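You operate a simulated robot arm through the tools that you are given. There is no shell and no other tool.

The job below is to be done with a simulated two-armed robot. You get a single attempt, and the scene is never put back.

Task
Clear the crank winder and set its dial to High.
Fine: crank brake on, crank guide back, wound bobbin on tray N30, counter reset to 0.

Only the result counts: the job must be done as asked and must still hold three seconds after the hand-in. Knocking over, shifting, dropping, spilling or breaking anything else fails it.

Robot
Two 7-joint arms with fingered hands on one trunk that stands fixed in place. Base frame: the origin is at the foot of the trunk, x ahead of it, y to its left, z up. Lengths are in mm, angles in degrees, forces in N, time in s.
The left shoulder is at [45, 170, 1146], the right one opposite. With the tool pointing down near the work surface each hand reaches from about 280 to 760 mm from the base axis, measured 20 degrees to its own side. Payload 4 kg a hand.
The tool frame of a hand sits at the grasp point between the pads (the TCP): z along the fingers, y along the line on which they close. The tips reach 26 mm beyond it. The gripper opens to 132 mm; its body begins 73 mm behind the TCP. The gripper is a hand of 4 fingers: y runs from the thumb to the fingers, the wrist lies at [0, 0, -224] in the tool frame, and closing takes about 1.5 s.
Orientation is that of the tool frame in the base frame, as a unit quaternion [x, y, z, w]. With the fingers straight down and closing along the base's y, the tool's x points along the base's -x, its y along +y and its z along -z.

Tools
- The arms move only by the tool drive_tool. It takes "left_motion", "right_motion" or both (then of equal length, played together; a hand with none holds still); each is a list of rows, each an object (a shift or turn left out is 0, a gripper value left out holds the last) with "dp": the shift along the tool's x, y, z in units of 25 mm (1.0 is 25 mm), a list of three; "delta_rot": the turn, a rotation vector about the tool's x, y, z in units of 8 degrees (1.0 is 8 degrees), a list of three. In form: [{"dp": [x, y, z], "delta_rot": [rx, ry, rz]}, ...]. A call has 1 to 20 rows; each row shifts and turns the commanded pose from where the row before left it, along the tool's axes as they then stand. "left_claw" and "right_claw" are, for a hand that has rows, the gripper command, from -1 (shut) to 1 (fully open), values between in proportion, set as the call begins (left out, the last holds). A call with a number of a shift or a turn outside -1 to 1 is refused whole. Each row takes 0.2 s and may step no farther than 50 mm and 8.6 degrees from the row before; otherwise, or with a gripper value out of range, the whole call is refused. Where a pose cannot be reached the arm comes as near as it can. A force on the tool above 40 N (or 10 N above the force at the start of the call, whichever is more), or a blocked arm, ends the call early, and 0.2 s more pass. The fingers move at their own pace (about 45 mm/s each) and stop on an object; they squeeze with about 30 N. The grip force told is the motor's: it shows also when the fingers shut on nothing. Time passes only in rows, and 0.2 s behind the last, so rows that do not move let the fingers close. It gives the time, the measured TCP pose, the force on the tool (base axes), the opening and the grip force at its end, in the units of the frame above (readings bear some noise), with the torque about the TCP (base axes, N m) and any sound that the robot's microphone picked up.
- Cameras (640 x 400 px; columns grow to the right, rows downward): "scene" is now at [121.8, 41.2, 1319.6]; the picture's right is [0.48, -0.88, -0.00], its down [-0.51, -0.28, -0.81] and it looks along [0.71, 0.39, -0.58] (base axes); focal length 354 px, centre (320, 200). "left" rides on the left gripper at [-68, 2, -97] in its tool frame; the picture's right is [-0.03, -1.00, 0.00], its down [0.82, -0.02, -0.58] and it looks along [0.58, -0.01, 0.82] (tool axes); focal length 270 px, centre (320, 200). "right" rides on the right gripper at [69, 2, -97] in its tool frame; the picture's right is [-0.02, 1.00, 0.00], its down [-0.82, -0.02, -0.58] and it looks along [-0.58, -0.01, 0.82] (tool axes); focal length 270 px, centre (320, 200). There is no depth. A picture from a camera that has moved, and an enlarged one, comes with that camera's place and axes in the base frame and with its lens.
- get_image(camera): a new picture of that camera. No time passes.
- raise_lower(by): moves the trunk up (or, below 0, down) by that many mm; the arms and the scene camera ride with it, the base frame stays. It gives what a move gives, with no picture.
- grasp_type(shape, hand): the hand has 4 fingers and takes this shape, open, in about a second: jaw (thumb against the fingers, like two jaws); tri (thumb and two fingers); tip (a fingertip pinch); poke (one finger out to press); point (the index stretched); flat (the hand flat); cup (the hand cupped); fist (a fist). The gripper value then closes the fingers along that shape, each until it touches; the sizes above hold for jaw. It gives what a move gives, with no picture.
- aim_head(pan, tilt): turns the head with the scene camera to pan (to the left, within 86 degrees either way) and tilt (down, from -29 to 69), counted from straight ahead of the robot (the tilt from the chest, where the trunk bows). It gives what a move gives.
- zoom(camera, box): a new picture of the part [left, top, right, bottom] of that camera's present view, enlarged. No time passes.
- sign_off(): hands the job in; it is judged then, once.

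Nothing tells you positions but the pictures and the camera data. Unless the task says otherwise, let go and move clear before handing in.

The tools are called after "Request:" as name(argument=value, ...) on one line, values as JSON. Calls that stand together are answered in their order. drive_tool: Moves the arms, as the interface text tells. Its arguments: {"type":"object","properties":{"left_motion":{"type":"array"},"left_claw":{"type":"number"},"right_motion":{"type":"array"},"right_claw":{"type":"number"}},"required":[]} The other tools are called the same way: raise_lower (by) moves the trunk up or down; grasp_type (shape, hand) gives the hand a shape; aim_head (pan, tilt) turns the head that bears the scene camera; get_image (camera) takes a picture; zoom (camera, box) takes an enlarged picture of a part of a camera's view; sign_off () hands the job in.

At the start:

```text
t: 0.0
left_position: [430.8, 491.6, 1084.0]
left_ee_rot: [-0.001, 1.0, 0.0, -0.001]
left_ft_force: [-0.8, 0.0, 0.2]
left_wrist_torque: [-0.05, -0.01, -0.01]
left_opening: 132.2
left_grasp_force: 0.0
left_shape: jaw
right_position: [471.0, 21.7, 1058.1]
right_ee_rot: [0.0, 1.0, 0.0, -0.002]
right_ft_force: [0.2, -0.5, 0.5]
right_wrist_torque: [-0.01, 0.02, -0.01]
right_opening: 131.9
right_grasp_force: 0.0
right_shape: jaw
trunk travel left (down, up): [-375.0, 380.0]
head pan, tilt (commanded): [28.6, 35.4]
```

scene: 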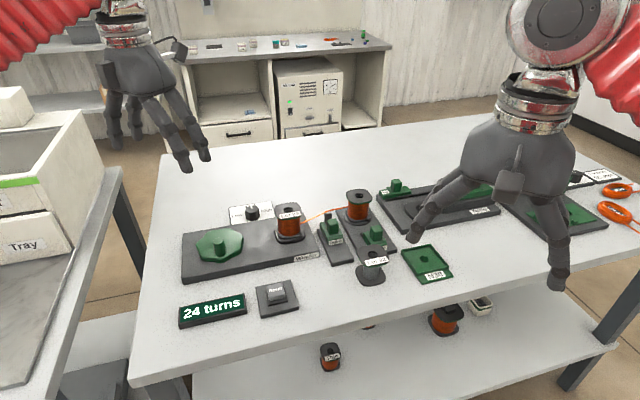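
right: 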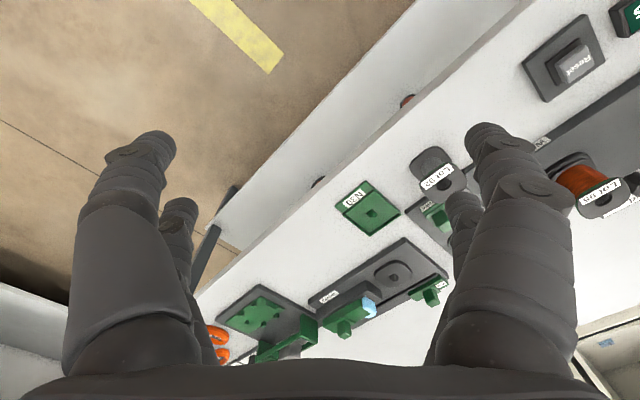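
left: 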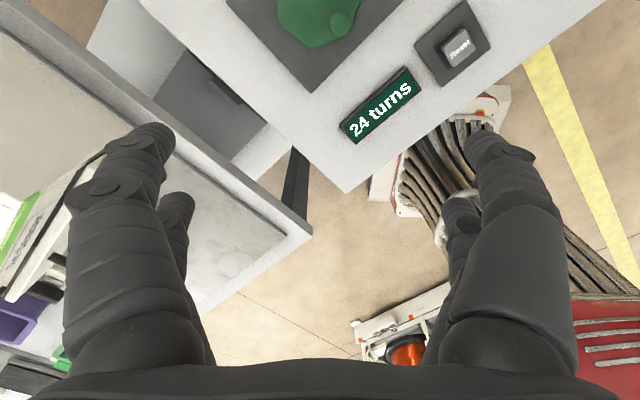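

The scene shows a table with a winder (green crank wheel, bobbin on spindle), a dial, a Reset button, a counter reading 24 turns, a N30 tray, and other fixtures. I'll zoom in on each part before moving.

Request:
zoom(camera="scene", box=[160, 180, 320, 340])

Request:
zoom(camera="scene", box=[300, 170, 460, 300])

Request:
zoom(camera="scene", box=[370, 150, 640, 300])

Request:
zoom(camera="scene", box=[220, 180, 320, 260])

```text
2.50 times, centred on (240, 260) of scene
camera zoom: at [121.8, 41.2, 1319.6], right [0.48, -0.88, 0.0], down [-0.51, -0.28, -0.81], along [0.71, 0.39, -0.58], focal length 884 px, centre (520, 50)
```

zoom: 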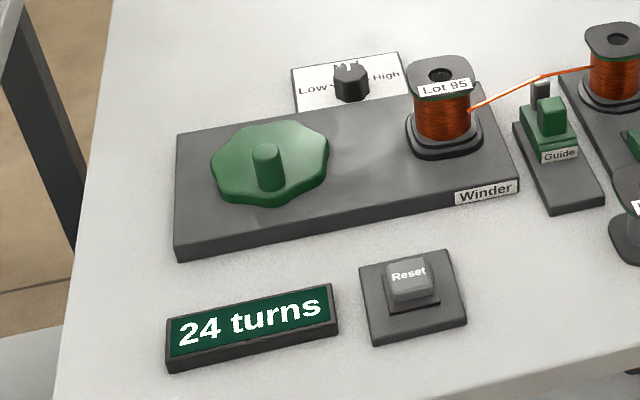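

```text
3.08 times, centred on (380, 235) of scene
camera zoom: at [121.8, 41.2, 1319.6], right [0.48, -0.88, 0.0], down [-0.51, -0.28, -0.81], along [0.71, 0.39, -0.58], focal length 1089 px, centre (135, 92)
```

zoom: 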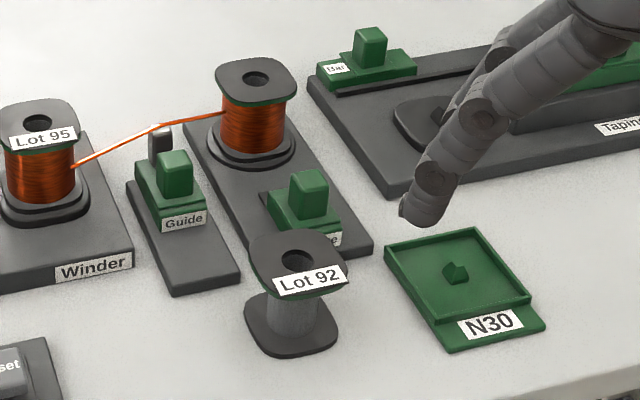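

```text
2.37 times, centred on (505, 225) of scene
camera zoom: at [121.8, 41.2, 1319.6], right [0.48, -0.88, 0.0], down [-0.51, -0.28, -0.81], along [0.71, 0.39, -0.58], focal length 839 px, centre (-118, 141)
```

zoom: 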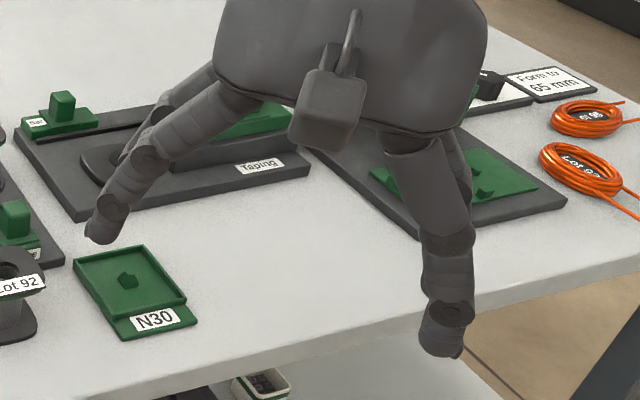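

```text
5.00 times, centred on (270, 220) of scene
camera zoom: at [121.8, 41.2, 1319.6], right [0.48, -0.88, 0.0], down [-0.51, -0.28, -0.81], along [0.71, 0.39, -0.58], focal length 1769 px, centre (570, 100)
```

zoom: 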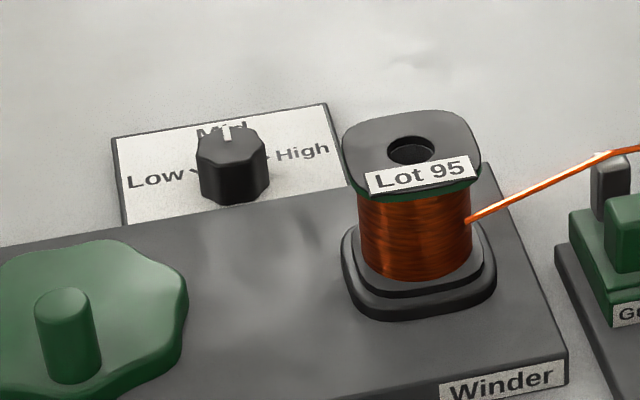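

The winder has the wound bobbin (Lot 95) with wire through the guide to a supply reel. Beside it are an empty Lot 92 bobbin and tray N30, and the dial sits at Mid. I'll move the right hand clear so I can read the hidden labels.

Request:
drive_tool(right_motion=[{"dp": [0.5, -1, -1]}, {"dp": [0.5, -1, -1]}, {"dp": [0.5, -1, -0.5]}, {"dp": [0.5, -1, 0]}, {"dp": [0.5, -1, 0]}, {"dp": [0.5, -1, 0]}, {"dp": [0.5, -1, 0]}, {"dp": [0.5, -1, 0]}, {"dp": [0, -1, 0]}, {"dp": [0, -1, 0]}, {"dp": [0, -1, 0]}])

Request:
get_image(camera="scene")

```text
t: 2.4
left_position: [429.7, 490.0, 1086.0]
left_ee_rot: [-0.001, 1.0, 0.0, 0.0]
left_ft_force: [0.3, 0.3, 0.3]
left_wrist_torque: [0.04, -0.01, 0.01]
left_opening: 131.9
left_grasp_force: 0.0
left_shape: jaw
right_position: [371.2, -252.9, 1122.2]
right_ee_rot: [-0.001, 1.0, 0.0, 0.0]
right_ft_force: [-0.5, -0.5, -0.1]
right_wrist_torque: [0.03, 0.0, 0.04]
right_opening: 131.9
right_grasp_force: 0.0
right_shape: jaw
trunk travel left (down, up): [-375.0, 380.0]
head pan, tilt (commanded): [28.6, 35.4]
```

```text
taken
camera scene: at [121.3, 40.6, 1319.7], right [0.48, -0.88, 0.0], down [-0.51, -0.28, -0.81], along [0.72, 0.39, -0.58], focal length 354 px, centre (320, 200)
```

scene: 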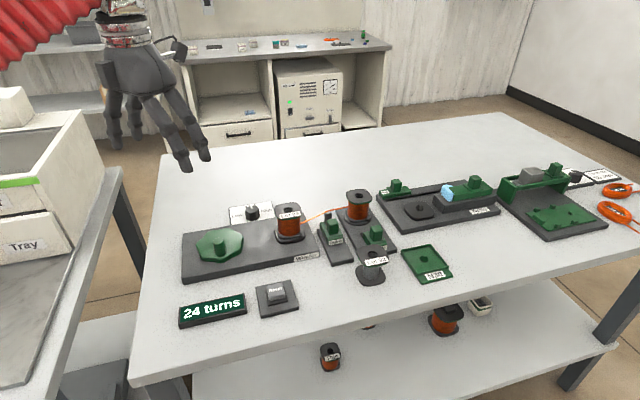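

Request:
zoom(camera="scene", box=[310, 180, 410, 290])

Request:
zoom(camera="scene", box=[370, 150, 520, 290])

Request:
zoom(camera="scene", box=[490, 150, 640, 250])

Request:
raise_lower(by=250)

```text
3.64 times, centred on (360, 235) of scene
camera zoom: at [121.3, 40.6, 1319.7], right [0.48, -0.88, 0.0], down [-0.51, -0.28, -0.81], along [0.72, 0.39, -0.58], focal length 1287 px, centre (174, 73)
```

zoom: 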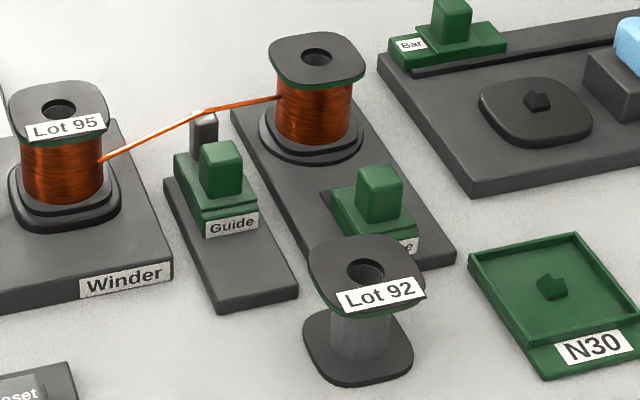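

```text
2.86 times, centred on (445, 220) of scene
camera zoom: at [121.3, 40.6, 1319.7], right [0.48, -0.88, 0.0], down [-0.51, -0.28, -0.81], along [0.72, 0.39, -0.58], focal length 1011 px, centre (-37, 143)
```

zoom: 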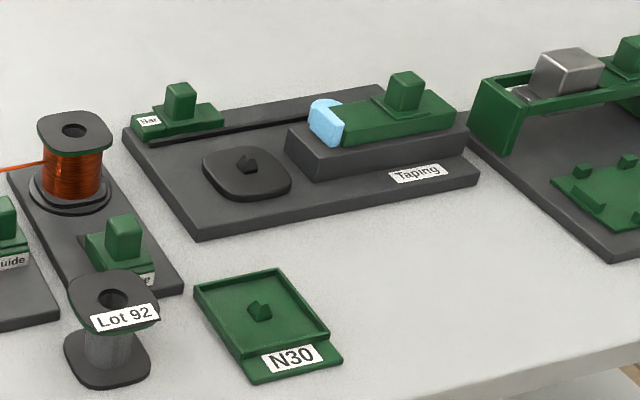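

```text
4.00 times, centred on (565, 200) of scene
camera zoom: at [121.3, 40.6, 1319.7], right [0.48, -0.88, 0.0], down [-0.51, -0.28, -0.81], along [0.72, 0.39, -0.58], focal length 1415 px, centre (-660, 200)
```

zoom: 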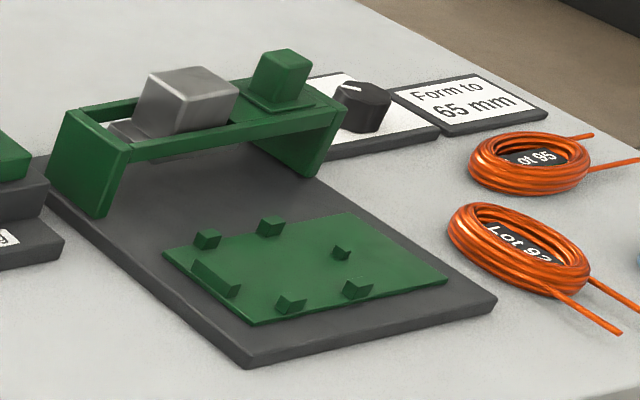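

```text
t: 5.0
left_position: [430.5, 490.2, 1334.2]
left_ee_rot: [0.001, 1.0, -0.001, 0.001]
left_ft_force: [0.5, 0.5, -0.7]
left_wrist_torque: [-0.02, -0.05, 0.0]
left_opening: 131.9
left_grasp_force: 0.1
left_shape: jaw
right_position: [370.6, -252.3, 1370.7]
right_ee_rot: [0.0, 1.0, 0.0, -0.001]
right_ft_force: [0.1, -0.6, 0.3]
right_wrist_torque: [0.0, -0.02, 0.05]
right_opening: 131.9
right_grasp_force: 0.0
right_shape: jaw
trunk travel left (down, up): [-625.0, 130.0]
head pan, tilt (commanded): [28.6, 35.4]
```

Raised by 250 mm, the scene camera gives a second viewpoint for triangulation. I'll aim it down and look at the same things from higher up.

Request:
aim_head(pan=33, tilt=52)

Request:
get_image(camera="scene")

```text
t: 5.8
left_position: [431.9, 489.0, 1335.1]
left_ee_rot: [0.0, 1.0, 0.0, 0.0]
left_ft_force: [0.7, 0.0, -1.1]
left_wrist_torque: [0.02, -0.02, 0.0]
left_opening: 131.8
left_grasp_force: 0.1
left_shape: jaw
right_position: [371.5, -251.5, 1370.0]
right_ee_rot: [0.0, 1.0, 0.0, -0.001]
right_ft_force: [-0.4, -0.3, -0.7]
right_wrist_torque: [0.0, -0.05, 0.0]
right_opening: 131.7
right_grasp_force: 0.0
right_shape: jaw
trunk travel left (down, up): [-625.0, 130.0]
head pan, tilt (commanded): [33.0, 52.0]
```

```text
taken
camera scene: at [76.0, 39.9, 1547.4], right [0.54, -0.84, 0.0], down [-0.66, -0.43, -0.62], along [0.52, 0.34, -0.79], focal length 354 px, centre (320, 200)
```

scene: 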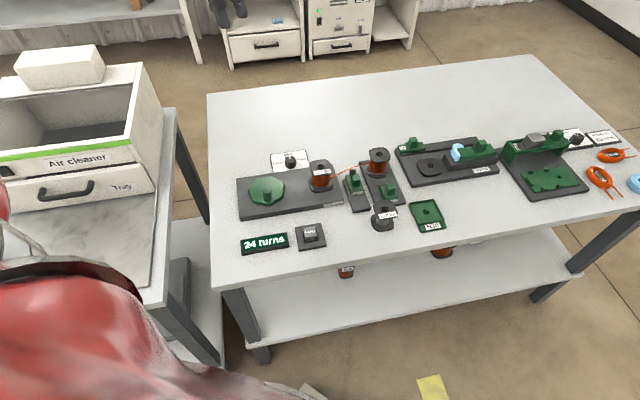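

The view is clear from here. I'll zoom in on the winder area for accurate pixel positions.

Request:
zoom(camera="scene", box=[225, 140, 345, 260])

Request:
zoom(camera="scene", box=[330, 130, 450, 240])

Request:
zoom(camera="scene", box=[265, 140, 345, 200])

```text
3.33 times, centred on (285, 200) of scene
camera zoom: at [76.0, 39.9, 1547.4], right [0.54, -0.84, 0.0], down [-0.66, -0.43, -0.62], along [0.52, 0.34, -0.79], focal length 1179 px, centre (437, 200)
```

zoom: 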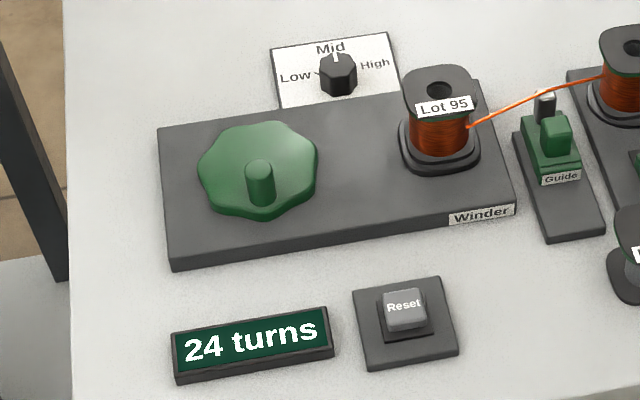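

```text
3.64 times, centred on (390, 185) of scene
camera zoom: at [76.0, 39.9, 1547.4], right [0.54, -0.84, 0.0], down [-0.66, -0.43, -0.62], along [0.52, 0.34, -0.79], focal length 1287 px, centre (66, 254)
```

zoom: 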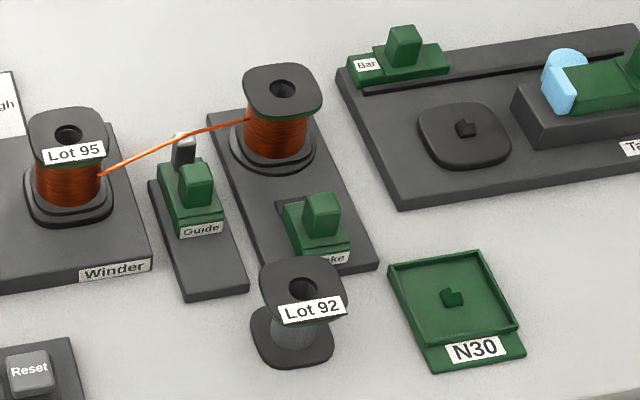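

```text
6.67 times, centred on (305, 170) of scene
camera zoom: at [76.0, 39.9, 1547.4], right [0.54, -0.84, 0.0], down [-0.66, -0.43, -0.62], along [0.52, 0.34, -0.79], focal length 2359 px, centre (420, 400)
```

zoom: 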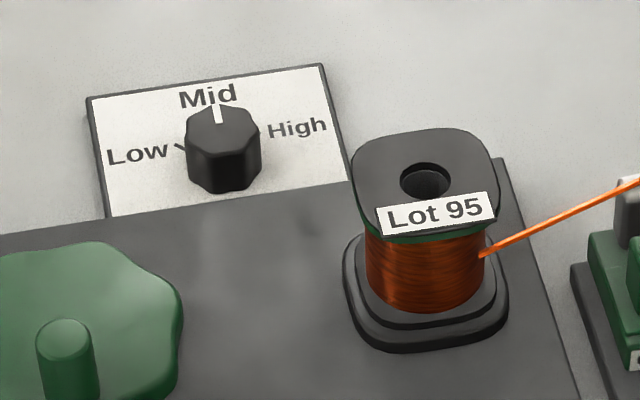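

The brake, guide and other parts are now identified. I'll take tight zooms here and repeat them at a lower trunk height to triangulate accurately.

Request:
zoom(camera="scene", box=[335, 140, 415, 190])

Request:
zoom(camera="scene", box=[360, 170, 456, 230])

Request:
zoom(camera="scene", box=[335, 160, 415, 210])

Request:
zoom(camera="scene", box=[236, 210, 332, 270])

Request:
raise_lower(by=-250)

Request:
aim_head(pan=33, tilt=40)

Request:
get_image(camera="scene")

```text
8.00 times, centred on (375, 165) of scene
camera zoom: at [76.0, 39.9, 1547.4], right [0.54, -0.84, 0.0], down [-0.66, -0.43, -0.62], along [0.52, 0.34, -0.79], focal length 2830 px, centre (-120, 480)
```

zoom: 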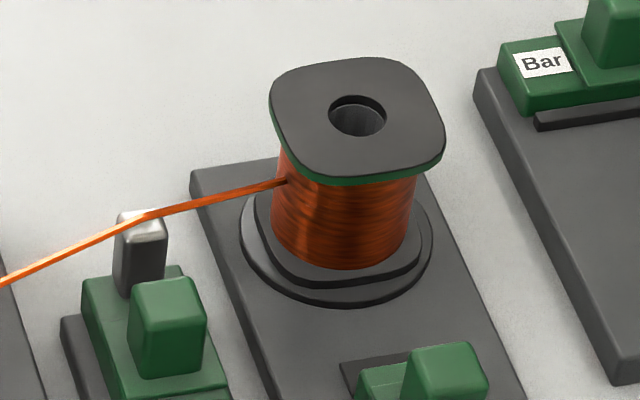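

```text
6.67 times, centred on (408, 200) of scene
camera zoom: at [76.0, 39.9, 1547.4], right [0.54, -0.84, 0.0], down [-0.66, -0.43, -0.62], along [0.52, 0.34, -0.79], focal length 2359 px, centre (-267, 200)
```

zoom: 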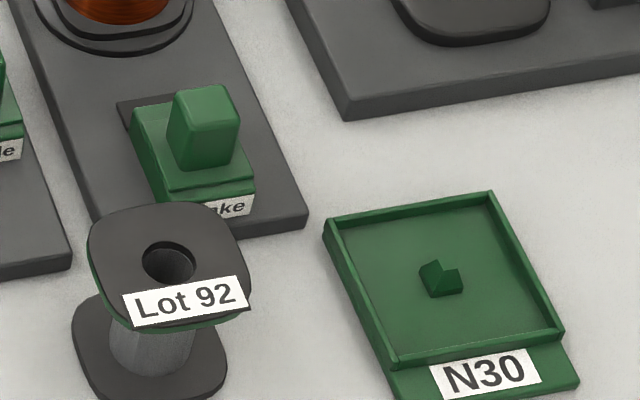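

```text
8.00 times, centred on (375, 185) of scene
camera zoom: at [76.0, 39.9, 1547.4], right [0.54, -0.84, 0.0], down [-0.66, -0.43, -0.62], along [0.52, 0.34, -0.79], focal length 2830 px, centre (-120, 320)
```

zoom: 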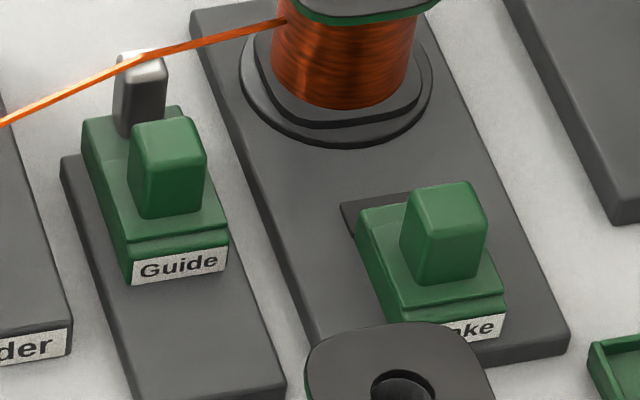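

```text
6.67 times, centred on (284, 240) of scene
camera zoom: at [76.0, 39.9, 1547.4], right [0.54, -0.84, 0.0], down [-0.66, -0.43, -0.62], along [0.52, 0.34, -0.79], focal length 2359 px, centre (560, -67)
```

zoom: 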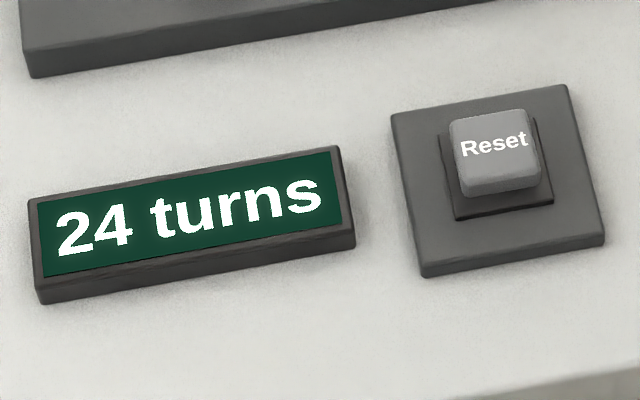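

```text
t: 8.3
left_position: [430.4, 489.7, 1085.7]
left_ee_rot: [0.0, 1.0, 0.0, 0.001]
left_ft_force: [-0.3, -0.4, -0.3]
left_wrist_torque: [0.02, 0.0, 0.02]
left_opening: 131.9
left_grasp_force: 0.1
left_shape: jaw
right_position: [369.4, -251.6, 1122.5]
right_ee_rot: [0.0, 1.0, 0.0, 0.0]
right_ft_force: [0.6, -1.2, -0.8]
right_wrist_torque: [0.02, 0.02, 0.04]
right_opening: 132.0
right_grasp_force: 0.1
right_shape: jaw
trunk travel left (down, up): [-375.0, 380.0]
head pan, tilt (commanded): [33.0, 52.0]
```

```text
t: 9.1
left_position: [430.6, 490.3, 1084.4]
left_ee_rot: [0.0, 1.0, -0.001, 0.0]
left_ft_force: [-0.6, 0.3, -0.1]
left_wrist_torque: [0.02, 0.01, 0.0]
left_opening: 131.8
left_grasp_force: 0.1
left_shape: jaw
right_position: [370.3, -252.9, 1121.7]
right_ee_rot: [0.0, 1.0, 0.0, 0.0]
right_ft_force: [0.3, -0.1, -0.4]
right_wrist_torque: [0.0, 0.01, -0.04]
right_opening: 131.8
right_grasp_force: 0.0
right_shape: jaw
trunk travel left (down, up): [-375.0, 380.0]
head pan, tilt (commanded): [33.0, 40.0]
```

```text
taken
camera scene: at [115.8, 45.3, 1312.6], right [0.54, -0.84, 0.0], down [-0.54, -0.35, -0.77], along [0.64, 0.42, -0.64], focal length 354 px, centre (320, 200)
```

scene: 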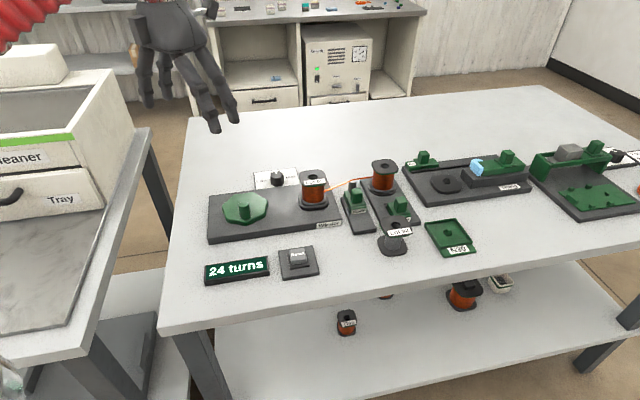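

Now the same close-ups from this lower height.

Request:
zoom(camera="scene", box=[336, 155, 432, 215])

Request:
zoom(camera="scene", box=[360, 190, 488, 270])

Request:
zoom(camera="scene", box=[240, 160, 352, 230])

Request:
zoom(camera="scene", box=[196, 225, 324, 305])

Request:
zoom(camera="scene", box=[336, 175, 432, 235])

```text
6.67 times, centred on (384, 185) of scene
camera zoom: at [115.8, 45.3, 1312.6], right [0.54, -0.84, 0.0], down [-0.54, -0.35, -0.77], along [0.64, 0.42, -0.64], focal length 2359 px, centre (-107, 300)
```

zoom: 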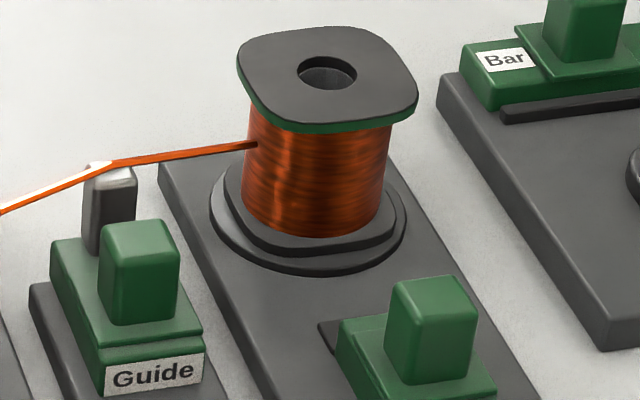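

```text
5.00 times, centred on (424, 230) of scene
camera zoom: at [115.8, 45.3, 1312.6], right [0.54, -0.84, 0.0], down [-0.54, -0.35, -0.77], along [0.64, 0.42, -0.64], focal length 1769 px, centre (-200, 50)
```

zoom: 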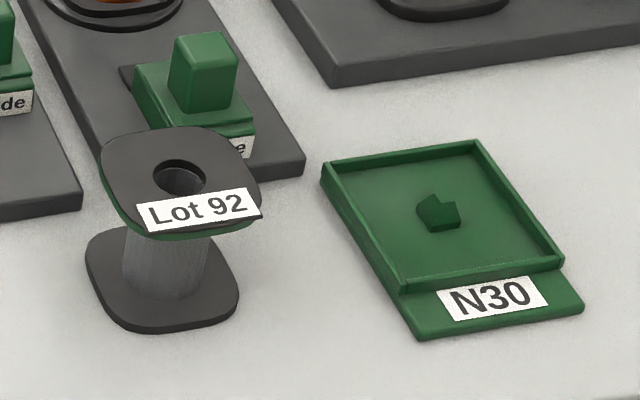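

```text
5.71 times, centred on (296, 195) of scene
camera zoom: at [115.8, 45.3, 1312.6], right [0.54, -0.84, 0.0], down [-0.54, -0.35, -0.77], along [0.64, 0.42, -0.64], focal length 2022 px, centre (457, 229)
```

zoom: 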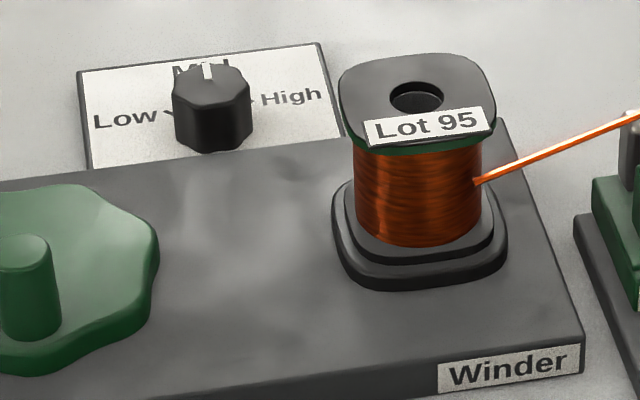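

```text
5.00 times, centred on (260, 265) of scene
camera zoom: at [115.8, 45.3, 1312.6], right [0.54, -0.84, 0.0], down [-0.54, -0.35, -0.77], along [0.64, 0.42, -0.64], focal length 1769 px, centre (620, -125)
```

zoom: 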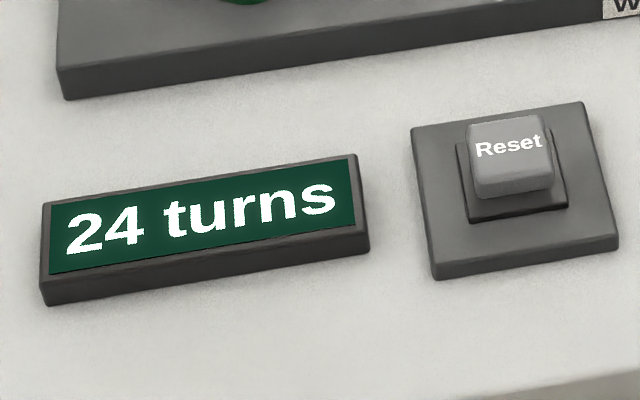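

```text
6.67 times, centred on (384, 205) of scene
camera zoom: at [115.8, 45.3, 1312.6], right [0.54, -0.84, 0.0], down [-0.54, -0.35, -0.77], along [0.64, 0.42, -0.64], focal length 2359 px, centre (-107, 167)
```

zoom: 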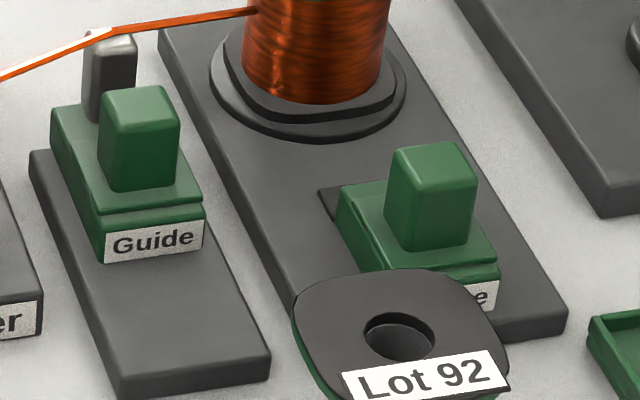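

I triangulated the main points: the table top is at about z = 785 and every fixture is turned 45°, with the table's "right" along (0.71, -0.71). Next I'll bring the right hand high over the near edge to use its camera on the brake and guide.

Request:
drive_tool(right_motion=[{"dp": [-0.3, 1, 0.1]}, {"dp": [-0.3, 1, 0.1]}, {"dp": [-0.3, 1, 0.1]}, {"dp": [-0.3, 1, 0.1]}, {"dp": [-0.3, 1, 0.1]}, {"dp": [-0.3, 1, 0.1]}, {"dp": [-0.3, 1, 0.1]}, {"dp": [-0.3, 1, 0.1]}, {"dp": [-0.3, 1, 0.1]}, {"dp": [-0.3, 1, 0.1]}, {"dp": [-0.3, 1, 0.1]}, {"dp": [-0.3, 1, 0.1]}, {"dp": [-0.3, 1, 0.1]}, {"dp": [-0.3, 1, 0.1]}])

Request:
get_image(camera="right")

```text
t: 12.1
left_position: [430.7, 491.8, 1085.3]
left_ee_rot: [0.0, 1.0, 0.0, -0.001]
left_ft_force: [-0.6, 0.1, 0.4]
left_wrist_torque: [-0.03, 0.01, 0.03]
left_opening: 132.1
left_grasp_force: 0.1
left_shape: jaw
right_position: [476.7, 100.1, 1085.0]
right_ee_rot: [0.0, 1.0, -0.002, -0.001]
right_ft_force: [-0.5, -0.6, 1.8]
right_wrist_torque: [-0.02, -0.03, 0.01]
right_opening: 131.9
right_grasp_force: 0.1
right_shape: jaw
trunk travel left (down, up): [-375.0, 380.0]
head pan, tilt (commanded): [33.0, 40.0]
```

```text
taken
camera right: at [407.5, 101.7, 1181.6], right [0.03, 1.0, 0.0], down [0.82, -0.02, 0.58], along [0.58, -0.02, -0.82], focal length 270 px, centre (320, 200)
```

right: 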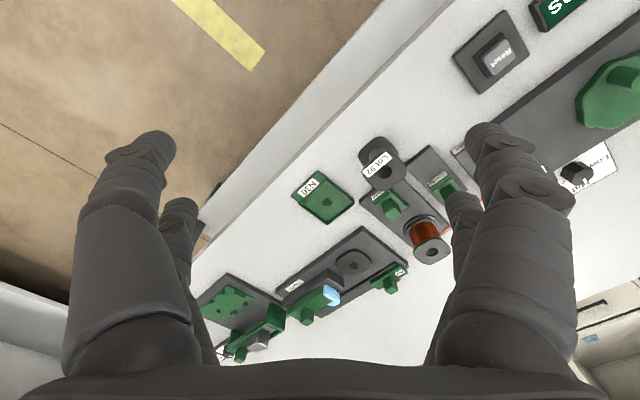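

Request:
zoom(camera="right", box=[350, 130, 470, 270])

Request:
zoom(camera="right", box=[280, 150, 400, 240])

```text
2.86 times, centred on (410, 200) of right
camera zoom: at [407.5, 101.7, 1181.6], right [0.03, 1.0, 0.0], down [0.82, -0.02, 0.58], along [0.58, -0.02, -0.82], focal length 772 px, centre (63, 200)
```

zoom: 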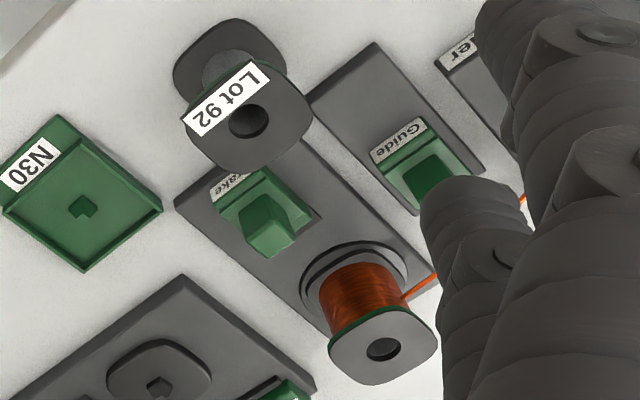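

```text
4.44 times, centred on (340, 195) of right
camera zoom: at [407.5, 101.7, 1181.6], right [0.03, 1.0, 0.0], down [0.82, -0.02, 0.58], along [0.58, -0.02, -0.82], focal length 1201 px, centre (231, 222)
```

zoom: 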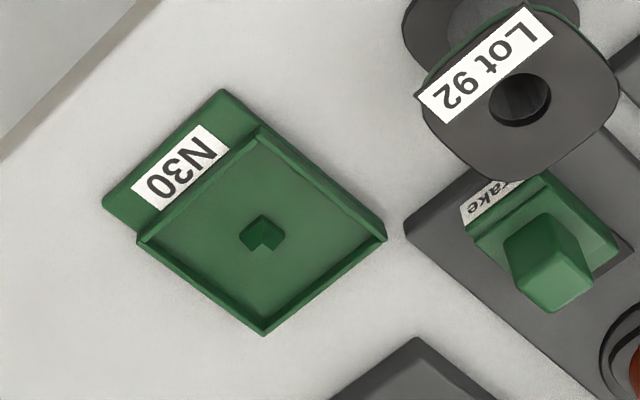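

Request:
drive_tool(right_motion=[{"dp": [-0.8, 0.6, 0.6]}, {"dp": [-0.8, 0.6, 0.6]}, {"dp": [-0.8, 0.6, 0.6]}, {"dp": [-0.8, 0.6, 0.6]}, {"dp": [-0.6, 0.4, 0.6]}])

Request:
get_image(camera="right")

Request:
zoom(camera="right", box=[310, 110, 430, 210])

```text
t: 13.3
left_position: [430.4, 490.2, 1085.4]
left_ee_rot: [0.0, 1.0, -0.001, 0.0]
left_ft_force: [0.8, -0.2, 0.3]
left_wrist_torque: [0.0, 0.02, -0.02]
left_opening: 132.0
left_grasp_force: 0.1
left_shape: jaw
right_position: [576.0, 160.0, 1014.0]
right_ee_rot: [0.004, 1.0, 0.002, 0.001]
right_ft_force: [0.2, -0.2, -0.1]
right_wrist_torque: [-0.02, -0.04, 0.03]
right_opening: 131.9
right_grasp_force: 0.1
right_shape: jaw
trunk travel left (down, up): [-375.0, 380.0]
head pan, tilt (commanded): [33.0, 40.0]
```

```text
taken
camera right: at [506.2, 163.0, 1110.4], right [0.04, 1.0, 0.0], down [0.81, -0.03, 0.58], along [0.58, -0.02, -0.81], focal length 270 px, centre (320, 200)
```

right: 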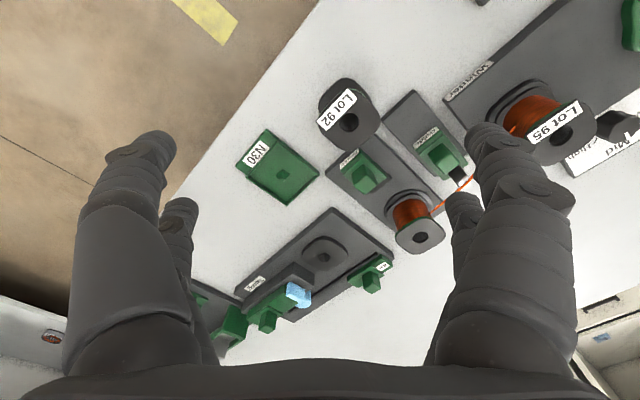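

```text
4.00 times, centred on (370, 160) of right
camera zoom: at [506.2, 163.0, 1110.4], right [0.04, 1.0, 0.0], down [0.81, -0.03, 0.58], along [0.58, -0.02, -0.81], focal length 1081 px, centre (120, 360)
```

zoom: 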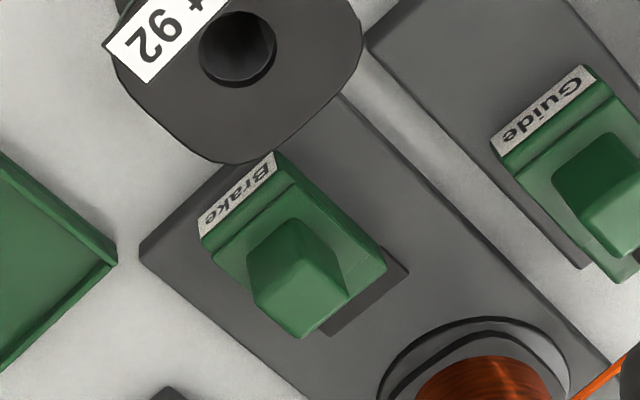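

The Brake slider has a slot running about 16 mm further back toward the reel, and the Guide slider has free track toward the front. I'll retract the right hand and test a pinch shape on the left hand.

Request:
drive_tool(right_motion=[{"dp": [0.4, -1, -0.9]}, {"dp": [0.4, -1, -0.9]}, {"dp": [0.4, -1, -0.9]}, {"dp": [0.4, -1, -0.9]}, {"dp": [0.5, -1, -0.5]}, {"dp": [0.5, -1, 0]}, {"dp": [0.5, -1, 0]}, {"dp": [0.6, -1, 0]}, {"dp": [0.6, -1, 0]}, {"dp": [0.6, -1, 0]}, {"dp": [0.6, -1, 0]}, {"dp": [0.6, -1, 0]}, {"dp": [0.6, -1, 0]}, {"dp": [0.6, -1, 0]}, {"dp": [0.6, -1, 0]}, {"dp": [0.6, -1, 0]}, {"dp": [0, -1, 0]}])

Request:
grasp_type(shape="tip", hand="left")

Request:
get_image(camera="left")

Request:
zoom(camera="scene", box=[100, 0, 260, 140])

```text
t: 16.9
left_position: [429.3, 489.5, 1084.7]
left_ee_rot: [0.0, 1.0, 0.0, -0.001]
left_ft_force: [-0.1, -0.5, -0.8]
left_wrist_torque: [0.02, 0.03, 0.02]
left_opening: 132.0
left_grasp_force: 0.0
left_shape: jaw
right_position: [358.2, -257.2, 1113.9]
right_ee_rot: [-0.001, 1.0, 0.0, 0.001]
right_ft_force: [0.7, -0.5, 0.3]
right_wrist_torque: [0.0, 0.0, -0.01]
right_opening: 131.9
right_grasp_force: 0.1
right_shape: jaw
trunk travel left (down, up): [-375.0, 380.0]
head pan, tilt (commanded): [33.0, 40.0]
```

```text
t: 17.8
left_position: [429.6, 490.5, 1085.0]
left_ee_rot: [0.0, 1.0, 0.0, 0.0]
left_ft_force: [0.0, -0.4, -0.5]
left_wrist_torque: [0.01, 0.01, 0.0]
left_opening: 132.3
left_grasp_force: 0.1
left_shape: tip
right_position: [359.3, -256.2, 1114.0]
right_ee_rot: [0.001, 1.0, 0.0, 0.0]
right_ft_force: [0.3, 0.0, 0.3]
right_wrist_torque: [-0.01, 0.02, 0.01]
right_opening: 131.6
right_grasp_force: 0.1
right_shape: jaw
trunk travel left (down, up): [-375.0, 380.0]
head pan, tilt (commanded): [33.0, 40.0]
```

```text
taken
camera left: at [498.2, 491.2, 1180.9], right [0.03, -1.0, 0.0], down [-0.82, -0.02, 0.58], along [-0.58, -0.01, -0.82], focal length 270 px, centre (320, 200)
```

left: 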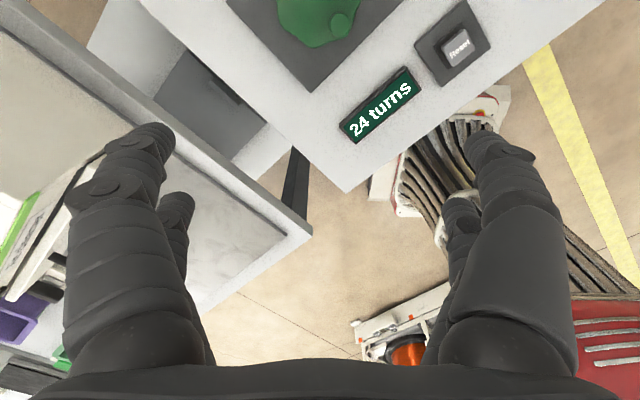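

```text
2.86 times, centred on (180, 70) of scene
camera zoom: at [115.8, 45.4, 1312.7], right [0.54, -0.84, 0.0], down [-0.54, -0.35, -0.77], along [0.64, 0.42, -0.64], focal length 1011 px, centre (720, 571)
```

zoom: 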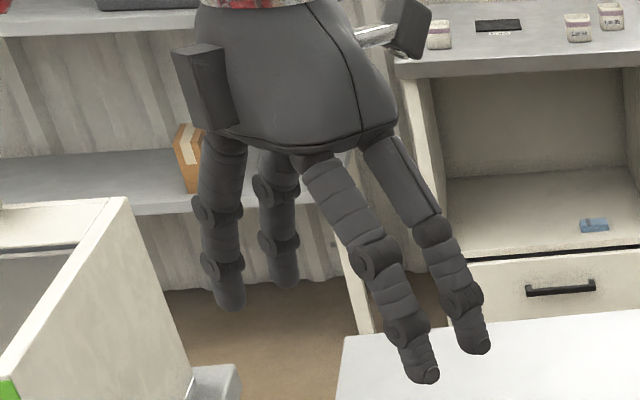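

Request:
drive_tool(left_motion=[{}, {}, {}, {}, {}, {}, {}, {}], left_claw=-0.6)

Request:
get_image(camera="left")

Request:
zoom(camera="scene", box=[100, 0, 260, 140])

```text
t: 19.6
left_position: [430.7, 489.9, 1084.6]
left_ee_rot: [0.0, 1.0, 0.0, 0.0]
left_ft_force: [0.3, 1.0, 0.0]
left_wrist_torque: [0.0, 0.0, 0.0]
left_opening: 26.9
left_grasp_force: 0.1
left_shape: tip
right_position: [360.1, -257.5, 1114.2]
right_ee_rot: [0.0, 1.0, -0.001, 0.0]
right_ft_force: [0.1, -0.7, 0.1]
right_wrist_torque: [0.02, 0.0, 0.02]
right_opening: 132.0
right_grasp_force: 0.1
right_shape: jaw
trunk travel left (down, up): [-375.0, 380.0]
head pan, tilt (commanded): [33.0, 40.0]
```

```text
taken
camera left: at [498.2, 491.2, 1181.0], right [0.03, -1.0, 0.0], down [-0.82, -0.02, 0.58], along [-0.58, -0.01, -0.82], focal length 270 px, centre (320, 200)
```

left: 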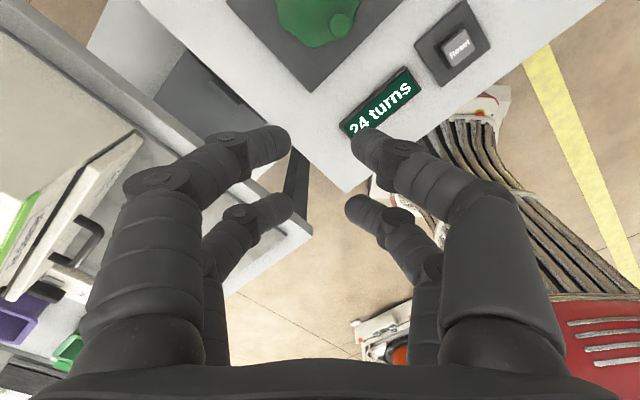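

```text
2.86 times, centred on (180, 70) of scene
camera zoom: at [115.8, 45.3, 1312.7], right [0.54, -0.84, 0.0], down [-0.54, -0.35, -0.77], along [0.64, 0.42, -0.64], focal length 1011 px, centre (720, 571)
```

zoom: 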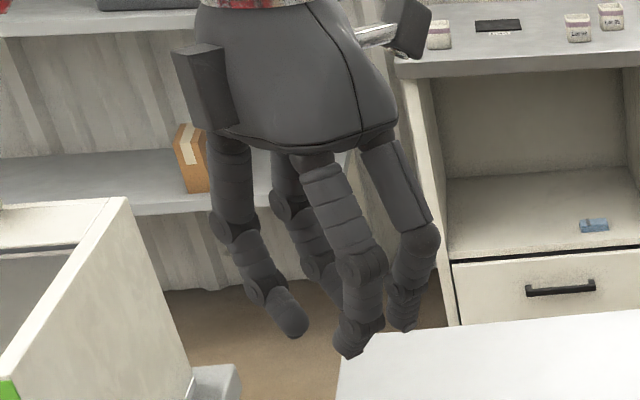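

Request:
grasp_type(shape="tri", hand="left")

Request:
drive_tool(left_motion=[{}, {}, {}, {}, {}, {}, {}, {}], left_claw=-0.6)

Request:
get_image(camera="left")

Request:
grasp_type(shape="poke", hand="left")

Request:
get_image(camera="left")

Request:
zoom(camera="scene", box=[100, 0, 260, 140])

Request:
grasp_type(shape="jaw", hand="left")

Request:
drive_tool(left_motion=[{}, {}, {}, {}, {}, {}, {}, {}], left_claw=-0.6)

Request:
get_image(camera="left")

Request:
zoom(camera="scene", box=[100, 0, 260, 140])

```text
t: 20.5
left_position: [430.4, 490.2, 1084.5]
left_ee_rot: [0.0, 1.0, 0.0, 0.0]
left_ft_force: [-0.4, 0.1, -0.5]
left_wrist_torque: [0.0, 0.0, -0.04]
left_opening: 131.7
left_grasp_force: 0.0
left_shape: tri
right_position: [359.6, -257.1, 1114.9]
right_ee_rot: [0.0, 1.0, 0.0, -0.001]
right_ft_force: [-0.2, 0.2, 0.5]
right_wrist_torque: [0.01, 0.01, 0.0]
right_opening: 131.8
right_grasp_force: 0.1
right_shape: jaw
trunk travel left (down, up): [-375.0, 380.0]
head pan, tilt (commanded): [33.0, 40.0]
```

```text
t: 22.3
left_position: [430.6, 490.7, 1085.8]
left_ee_rot: [0.0, 1.0, 0.0, -0.001]
left_ft_force: [0.3, -0.2, 0.5]
left_wrist_torque: [-0.01, 0.01, 0.01]
left_opening: 26.8
left_grasp_force: 0.0
left_shape: tri
right_position: [358.8, -257.0, 1115.1]
right_ee_rot: [0.0, 1.0, 0.001, -0.001]
right_ft_force: [-0.2, 0.8, 0.3]
right_wrist_torque: [-0.01, -0.02, -0.01]
right_opening: 131.9
right_grasp_force: 0.1
right_shape: jaw
trunk travel left (down, up): [-375.0, 380.0]
head pan, tilt (commanded): [33.0, 40.0]
```

```text
taken
camera left: at [498.2, 491.2, 1180.9], right [0.03, -1.0, 0.0], down [-0.82, -0.02, 0.58], along [-0.58, -0.01, -0.82], focal length 270 px, centre (320, 200)
```

left: 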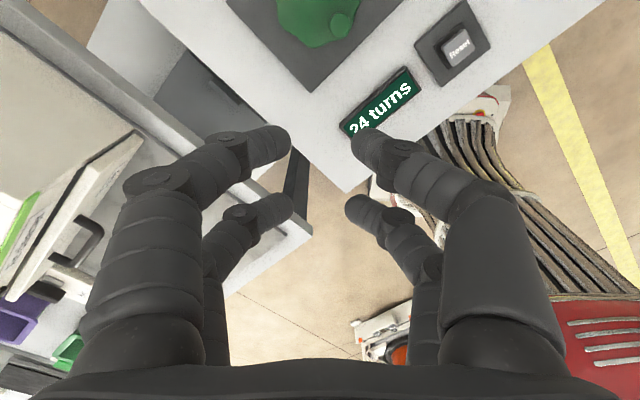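

```text
t: 23.2
left_position: [429.1, 491.1, 1085.1]
left_ee_rot: [0.001, 1.0, 0.0, 0.0]
left_ft_force: [-0.3, -0.2, 0.6]
left_wrist_torque: [0.02, 0.01, 0.03]
left_opening: 0.0
left_grasp_force: 0.0
left_shape: poke
right_position: [359.3, -257.3, 1114.2]
right_ee_rot: [0.0, 1.0, 0.001, -0.001]
right_ft_force: [-0.1, 0.1, 0.4]
right_wrist_torque: [0.03, 0.02, -0.01]
right_opening: 132.1
right_grasp_force: 0.1
right_shape: jaw
trunk travel left (down, up): [-375.0, 380.0]
head pan, tilt (commanded): [33.0, 40.0]
```

```text
taken
camera left: at [498.2, 491.2, 1180.9], right [0.03, -1.0, 0.0], down [-0.82, -0.02, 0.58], along [-0.58, -0.01, -0.82], focal length 270 px, centre (320, 200)
```

left: 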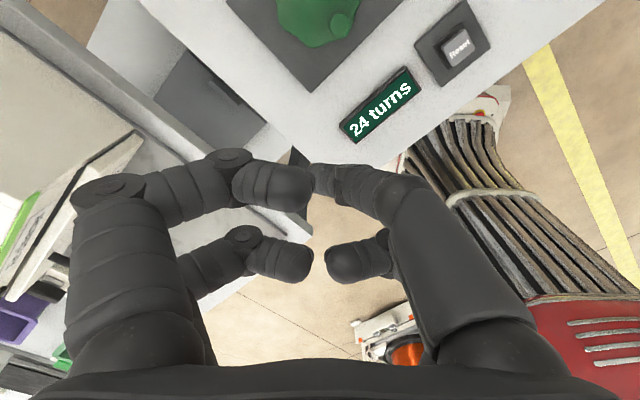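

```text
2.86 times, centred on (180, 70) of scene
camera zoom: at [115.8, 45.3, 1312.7], right [0.54, -0.84, 0.0], down [-0.54, -0.35, -0.77], along [0.64, 0.42, -0.64], focal length 1011 px, centre (720, 571)
```

zoom: 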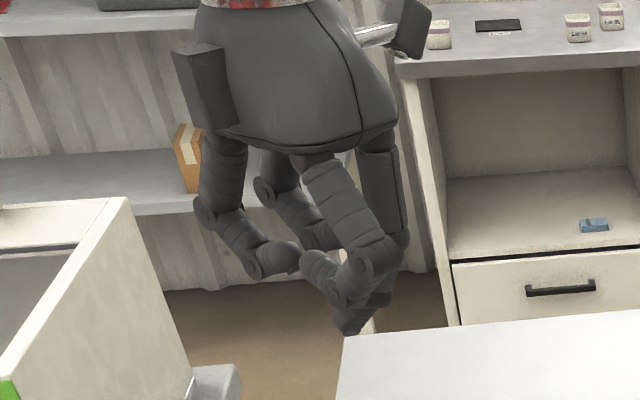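

```text
t: 24.1
left_position: [429.6, 490.1, 1085.9]
left_ee_rot: [0.001, 1.0, 0.0, -0.001]
left_ft_force: [-0.6, 0.0, -0.2]
left_wrist_torque: [-0.01, -0.02, -0.02]
left_opening: 131.8
left_grasp_force: 0.1
left_shape: jaw
right_position: [359.2, -257.4, 1114.1]
right_ee_rot: [0.0, 1.0, 0.0, 0.0]
right_ft_force: [0.0, 0.1, 0.3]
right_wrist_torque: [-0.01, 0.02, 0.0]
right_opening: 132.1
right_grasp_force: 0.1
right_shape: jaw
trunk travel left (down, up): [-375.0, 380.0]
head pan, tilt (commanded): [33.0, 40.0]
```

```text
t: 25.9
left_position: [428.9, 489.5, 1084.3]
left_ee_rot: [-0.001, 1.0, 0.0, 0.0]
left_ft_force: [0.6, -0.4, 0.2]
left_wrist_torque: [0.0, -0.01, -0.04]
left_opening: 26.8
left_grasp_force: 0.1
left_shape: jaw
right_position: [359.7, -256.0, 1114.7]
right_ee_rot: [0.0, 1.0, -0.001, 0.0]
right_ft_force: [0.3, 0.3, -0.6]
right_wrist_torque: [0.03, 0.01, 0.03]
right_opening: 131.9
right_grasp_force: 0.0
right_shape: jaw
trunk travel left (down, up): [-375.0, 380.0]
head pan, tilt (commanded): [33.0, 40.0]
```

```text
taken
camera left: at [498.2, 491.2, 1180.9], right [0.03, -1.0, 0.0], down [-0.82, -0.02, 0.58], along [-0.58, -0.01, -0.82], focal length 270 px, centre (320, 200)
```

left: 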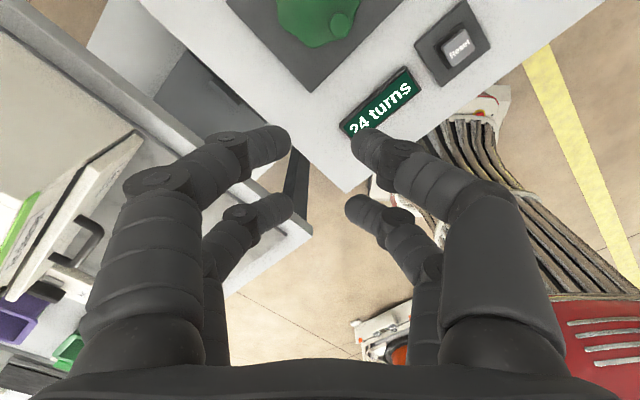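

```text
2.86 times, centred on (180, 70) of scene
camera zoom: at [115.8, 45.3, 1312.7], right [0.54, -0.84, 0.0], down [-0.54, -0.35, -0.77], along [0.64, 0.42, -0.64], focal length 1011 px, centre (720, 571)
```

zoom: 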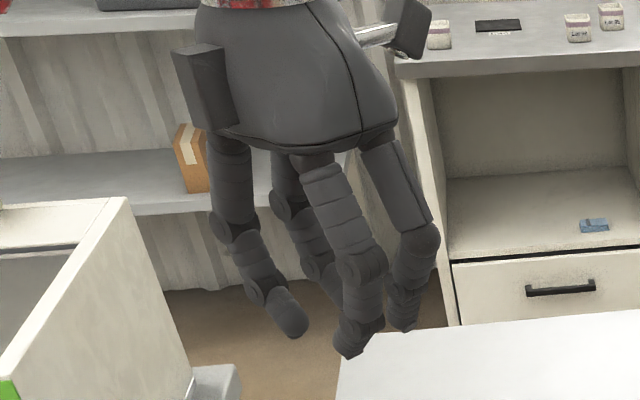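

The hand is effectively two finger pairs about 40 mm apart along tool x, so a narrow handle must sit under one pair. I'll put the right hand low and turned as a side-on viewing camera, and bring the left hand above the brake with its closing axis along the slide direction.

Request:
drive_tool(right_motion=[{"dp": [-0.2, 0.9, 0.17]}, {"dp": [-0.2, 0.9, 0.17]}, {"dp": [-0.2, 0.9, 0.17]}, {"dp": [-0.2, 0.9, 0.17]}, {"dp": [-0.2, 0.9, 0.17]}, {"dp": [-0.2, 0.9, 0.17]}, {"dp": [-0.2, 0.9, 0.17]}, {"delta_rot": [0, 0, -1]}, {"delta_rot": [0, 0, -1]}, {"delta_rot": [0, 0, -1]}, {"delta_rot": [0, 0, -1]}, {"delta_rot": [0, 0, -1]}], left_motion=[{"dp": [-0.89, -0.97, 0.2]}, {"dp": [-0.89, -0.97, 0.2]}, {"dp": [-0.89, -0.97, 0.2]}, {"dp": [-0.89, -0.97, 0.2]}, {"dp": [-0.89, -0.97, 0.2]}, {"dp": [-0.89, -0.97, 0.2]}, {"dp": [-0.89, -0.97, 0.2]}, {"dp": [-0.89, -0.97, 0.2]}, {"dp": [-0.89, -0.97, 0.2]}, {"dp": [-0.89, -0.97, 0.2]}, {"dp": [-0.89, -0.97, 0.2]}, {"dp": [-0.89, -0.97, 0.2]}], left_claw=0)

Request:
drive_tool(left_motion=[{"delta_rot": [0, 0, 0.9375]}, {"delta_rot": [0, 0, 0.9375]}, {"delta_rot": [0, 0, 0.9375]}, {"delta_rot": [0, 0, 0.9375]}, {"delta_rot": [0, 0, 0.9375]}, {"delta_rot": [0, 0, 0.9375]}, {}], left_claw=-0.3)

Request:
get_image(camera="right")

Request:
get_image(camera="left")

Request:
get_image(camera="scene")

```text
t: 28.5
left_position: [696.9, 199.8, 1023.5]
left_ee_rot: [0.0, 1.0, 0.002, 0.0]
left_ft_force: [-0.7, 0.4, -0.1]
left_wrist_torque: [-0.01, -0.03, -0.01]
left_opening: 65.4
left_grasp_force: 0.0
left_shape: jaw
right_position: [394.9, -103.6, 1082.7]
right_ee_rot: [-0.344, 0.939, 0.001, -0.001]
right_ft_force: [0.2, 0.6, 0.1]
right_wrist_torque: [0.03, 0.01, -0.02]
right_opening: 132.0
right_grasp_force: 0.1
right_shape: jaw
trunk travel left (down, up): [-375.0, 380.0]
head pan, tilt (commanded): [33.0, 40.0]
```

```text
t: 30.1
left_position: [696.8, 199.7, 1025.2]
left_ee_rot: [0.383, 0.924, 0.0, 0.0]
left_ft_force: [0.0, -0.1, -0.2]
left_wrist_torque: [-0.01, -0.01, 0.0]
left_opening: 46.6
left_grasp_force: 0.0
left_shape: jaw
right_position: [393.6, -101.1, 1085.2]
right_ee_rot: [-0.342, 0.94, 0.0, -0.001]
right_ft_force: [0.0, 0.9, -0.3]
right_wrist_torque: [0.02, 0.04, 0.01]
right_opening: 132.0
right_grasp_force: 0.0
right_shape: jaw
trunk travel left (down, up): [-375.0, 380.0]
head pan, tilt (commanded): [33.0, 40.0]
```

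```text
taken
camera right: at [338.9, -143.0, 1181.6], right [-0.62, 0.78, 0.0], down [0.64, 0.51, 0.58], along [0.45, 0.36, -0.82], focal length 270 px, centre (320, 200)
```

right: 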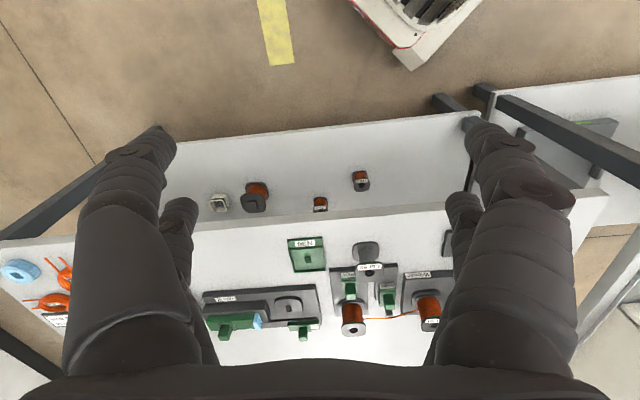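

```text
taken
camera left: at [745.9, 151.4, 1120.2], right [-0.69, -0.72, 0.0], down [-0.59, 0.56, 0.58], along [-0.42, 0.4, -0.82], focal length 270 px, centre (320, 200)
```

left: 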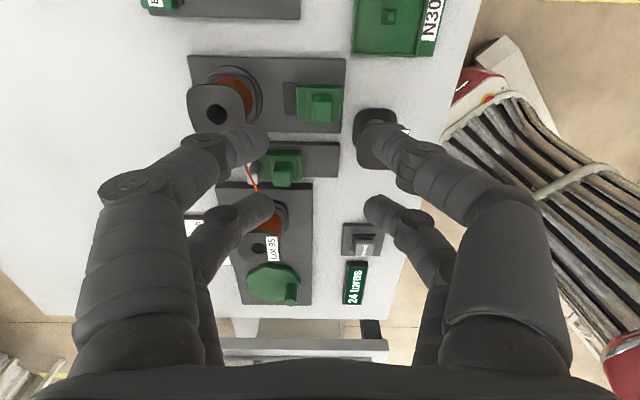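

```text
taken
camera scene: at [116.3, 45.3, 1312.6], right [0.54, -0.84, 0.0], down [-0.54, -0.35, -0.77], along [0.64, 0.42, -0.64], focal length 354 px, centre (320, 200)
```

scene: 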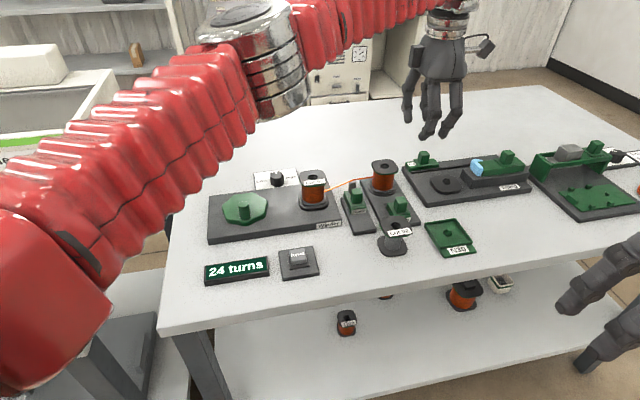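

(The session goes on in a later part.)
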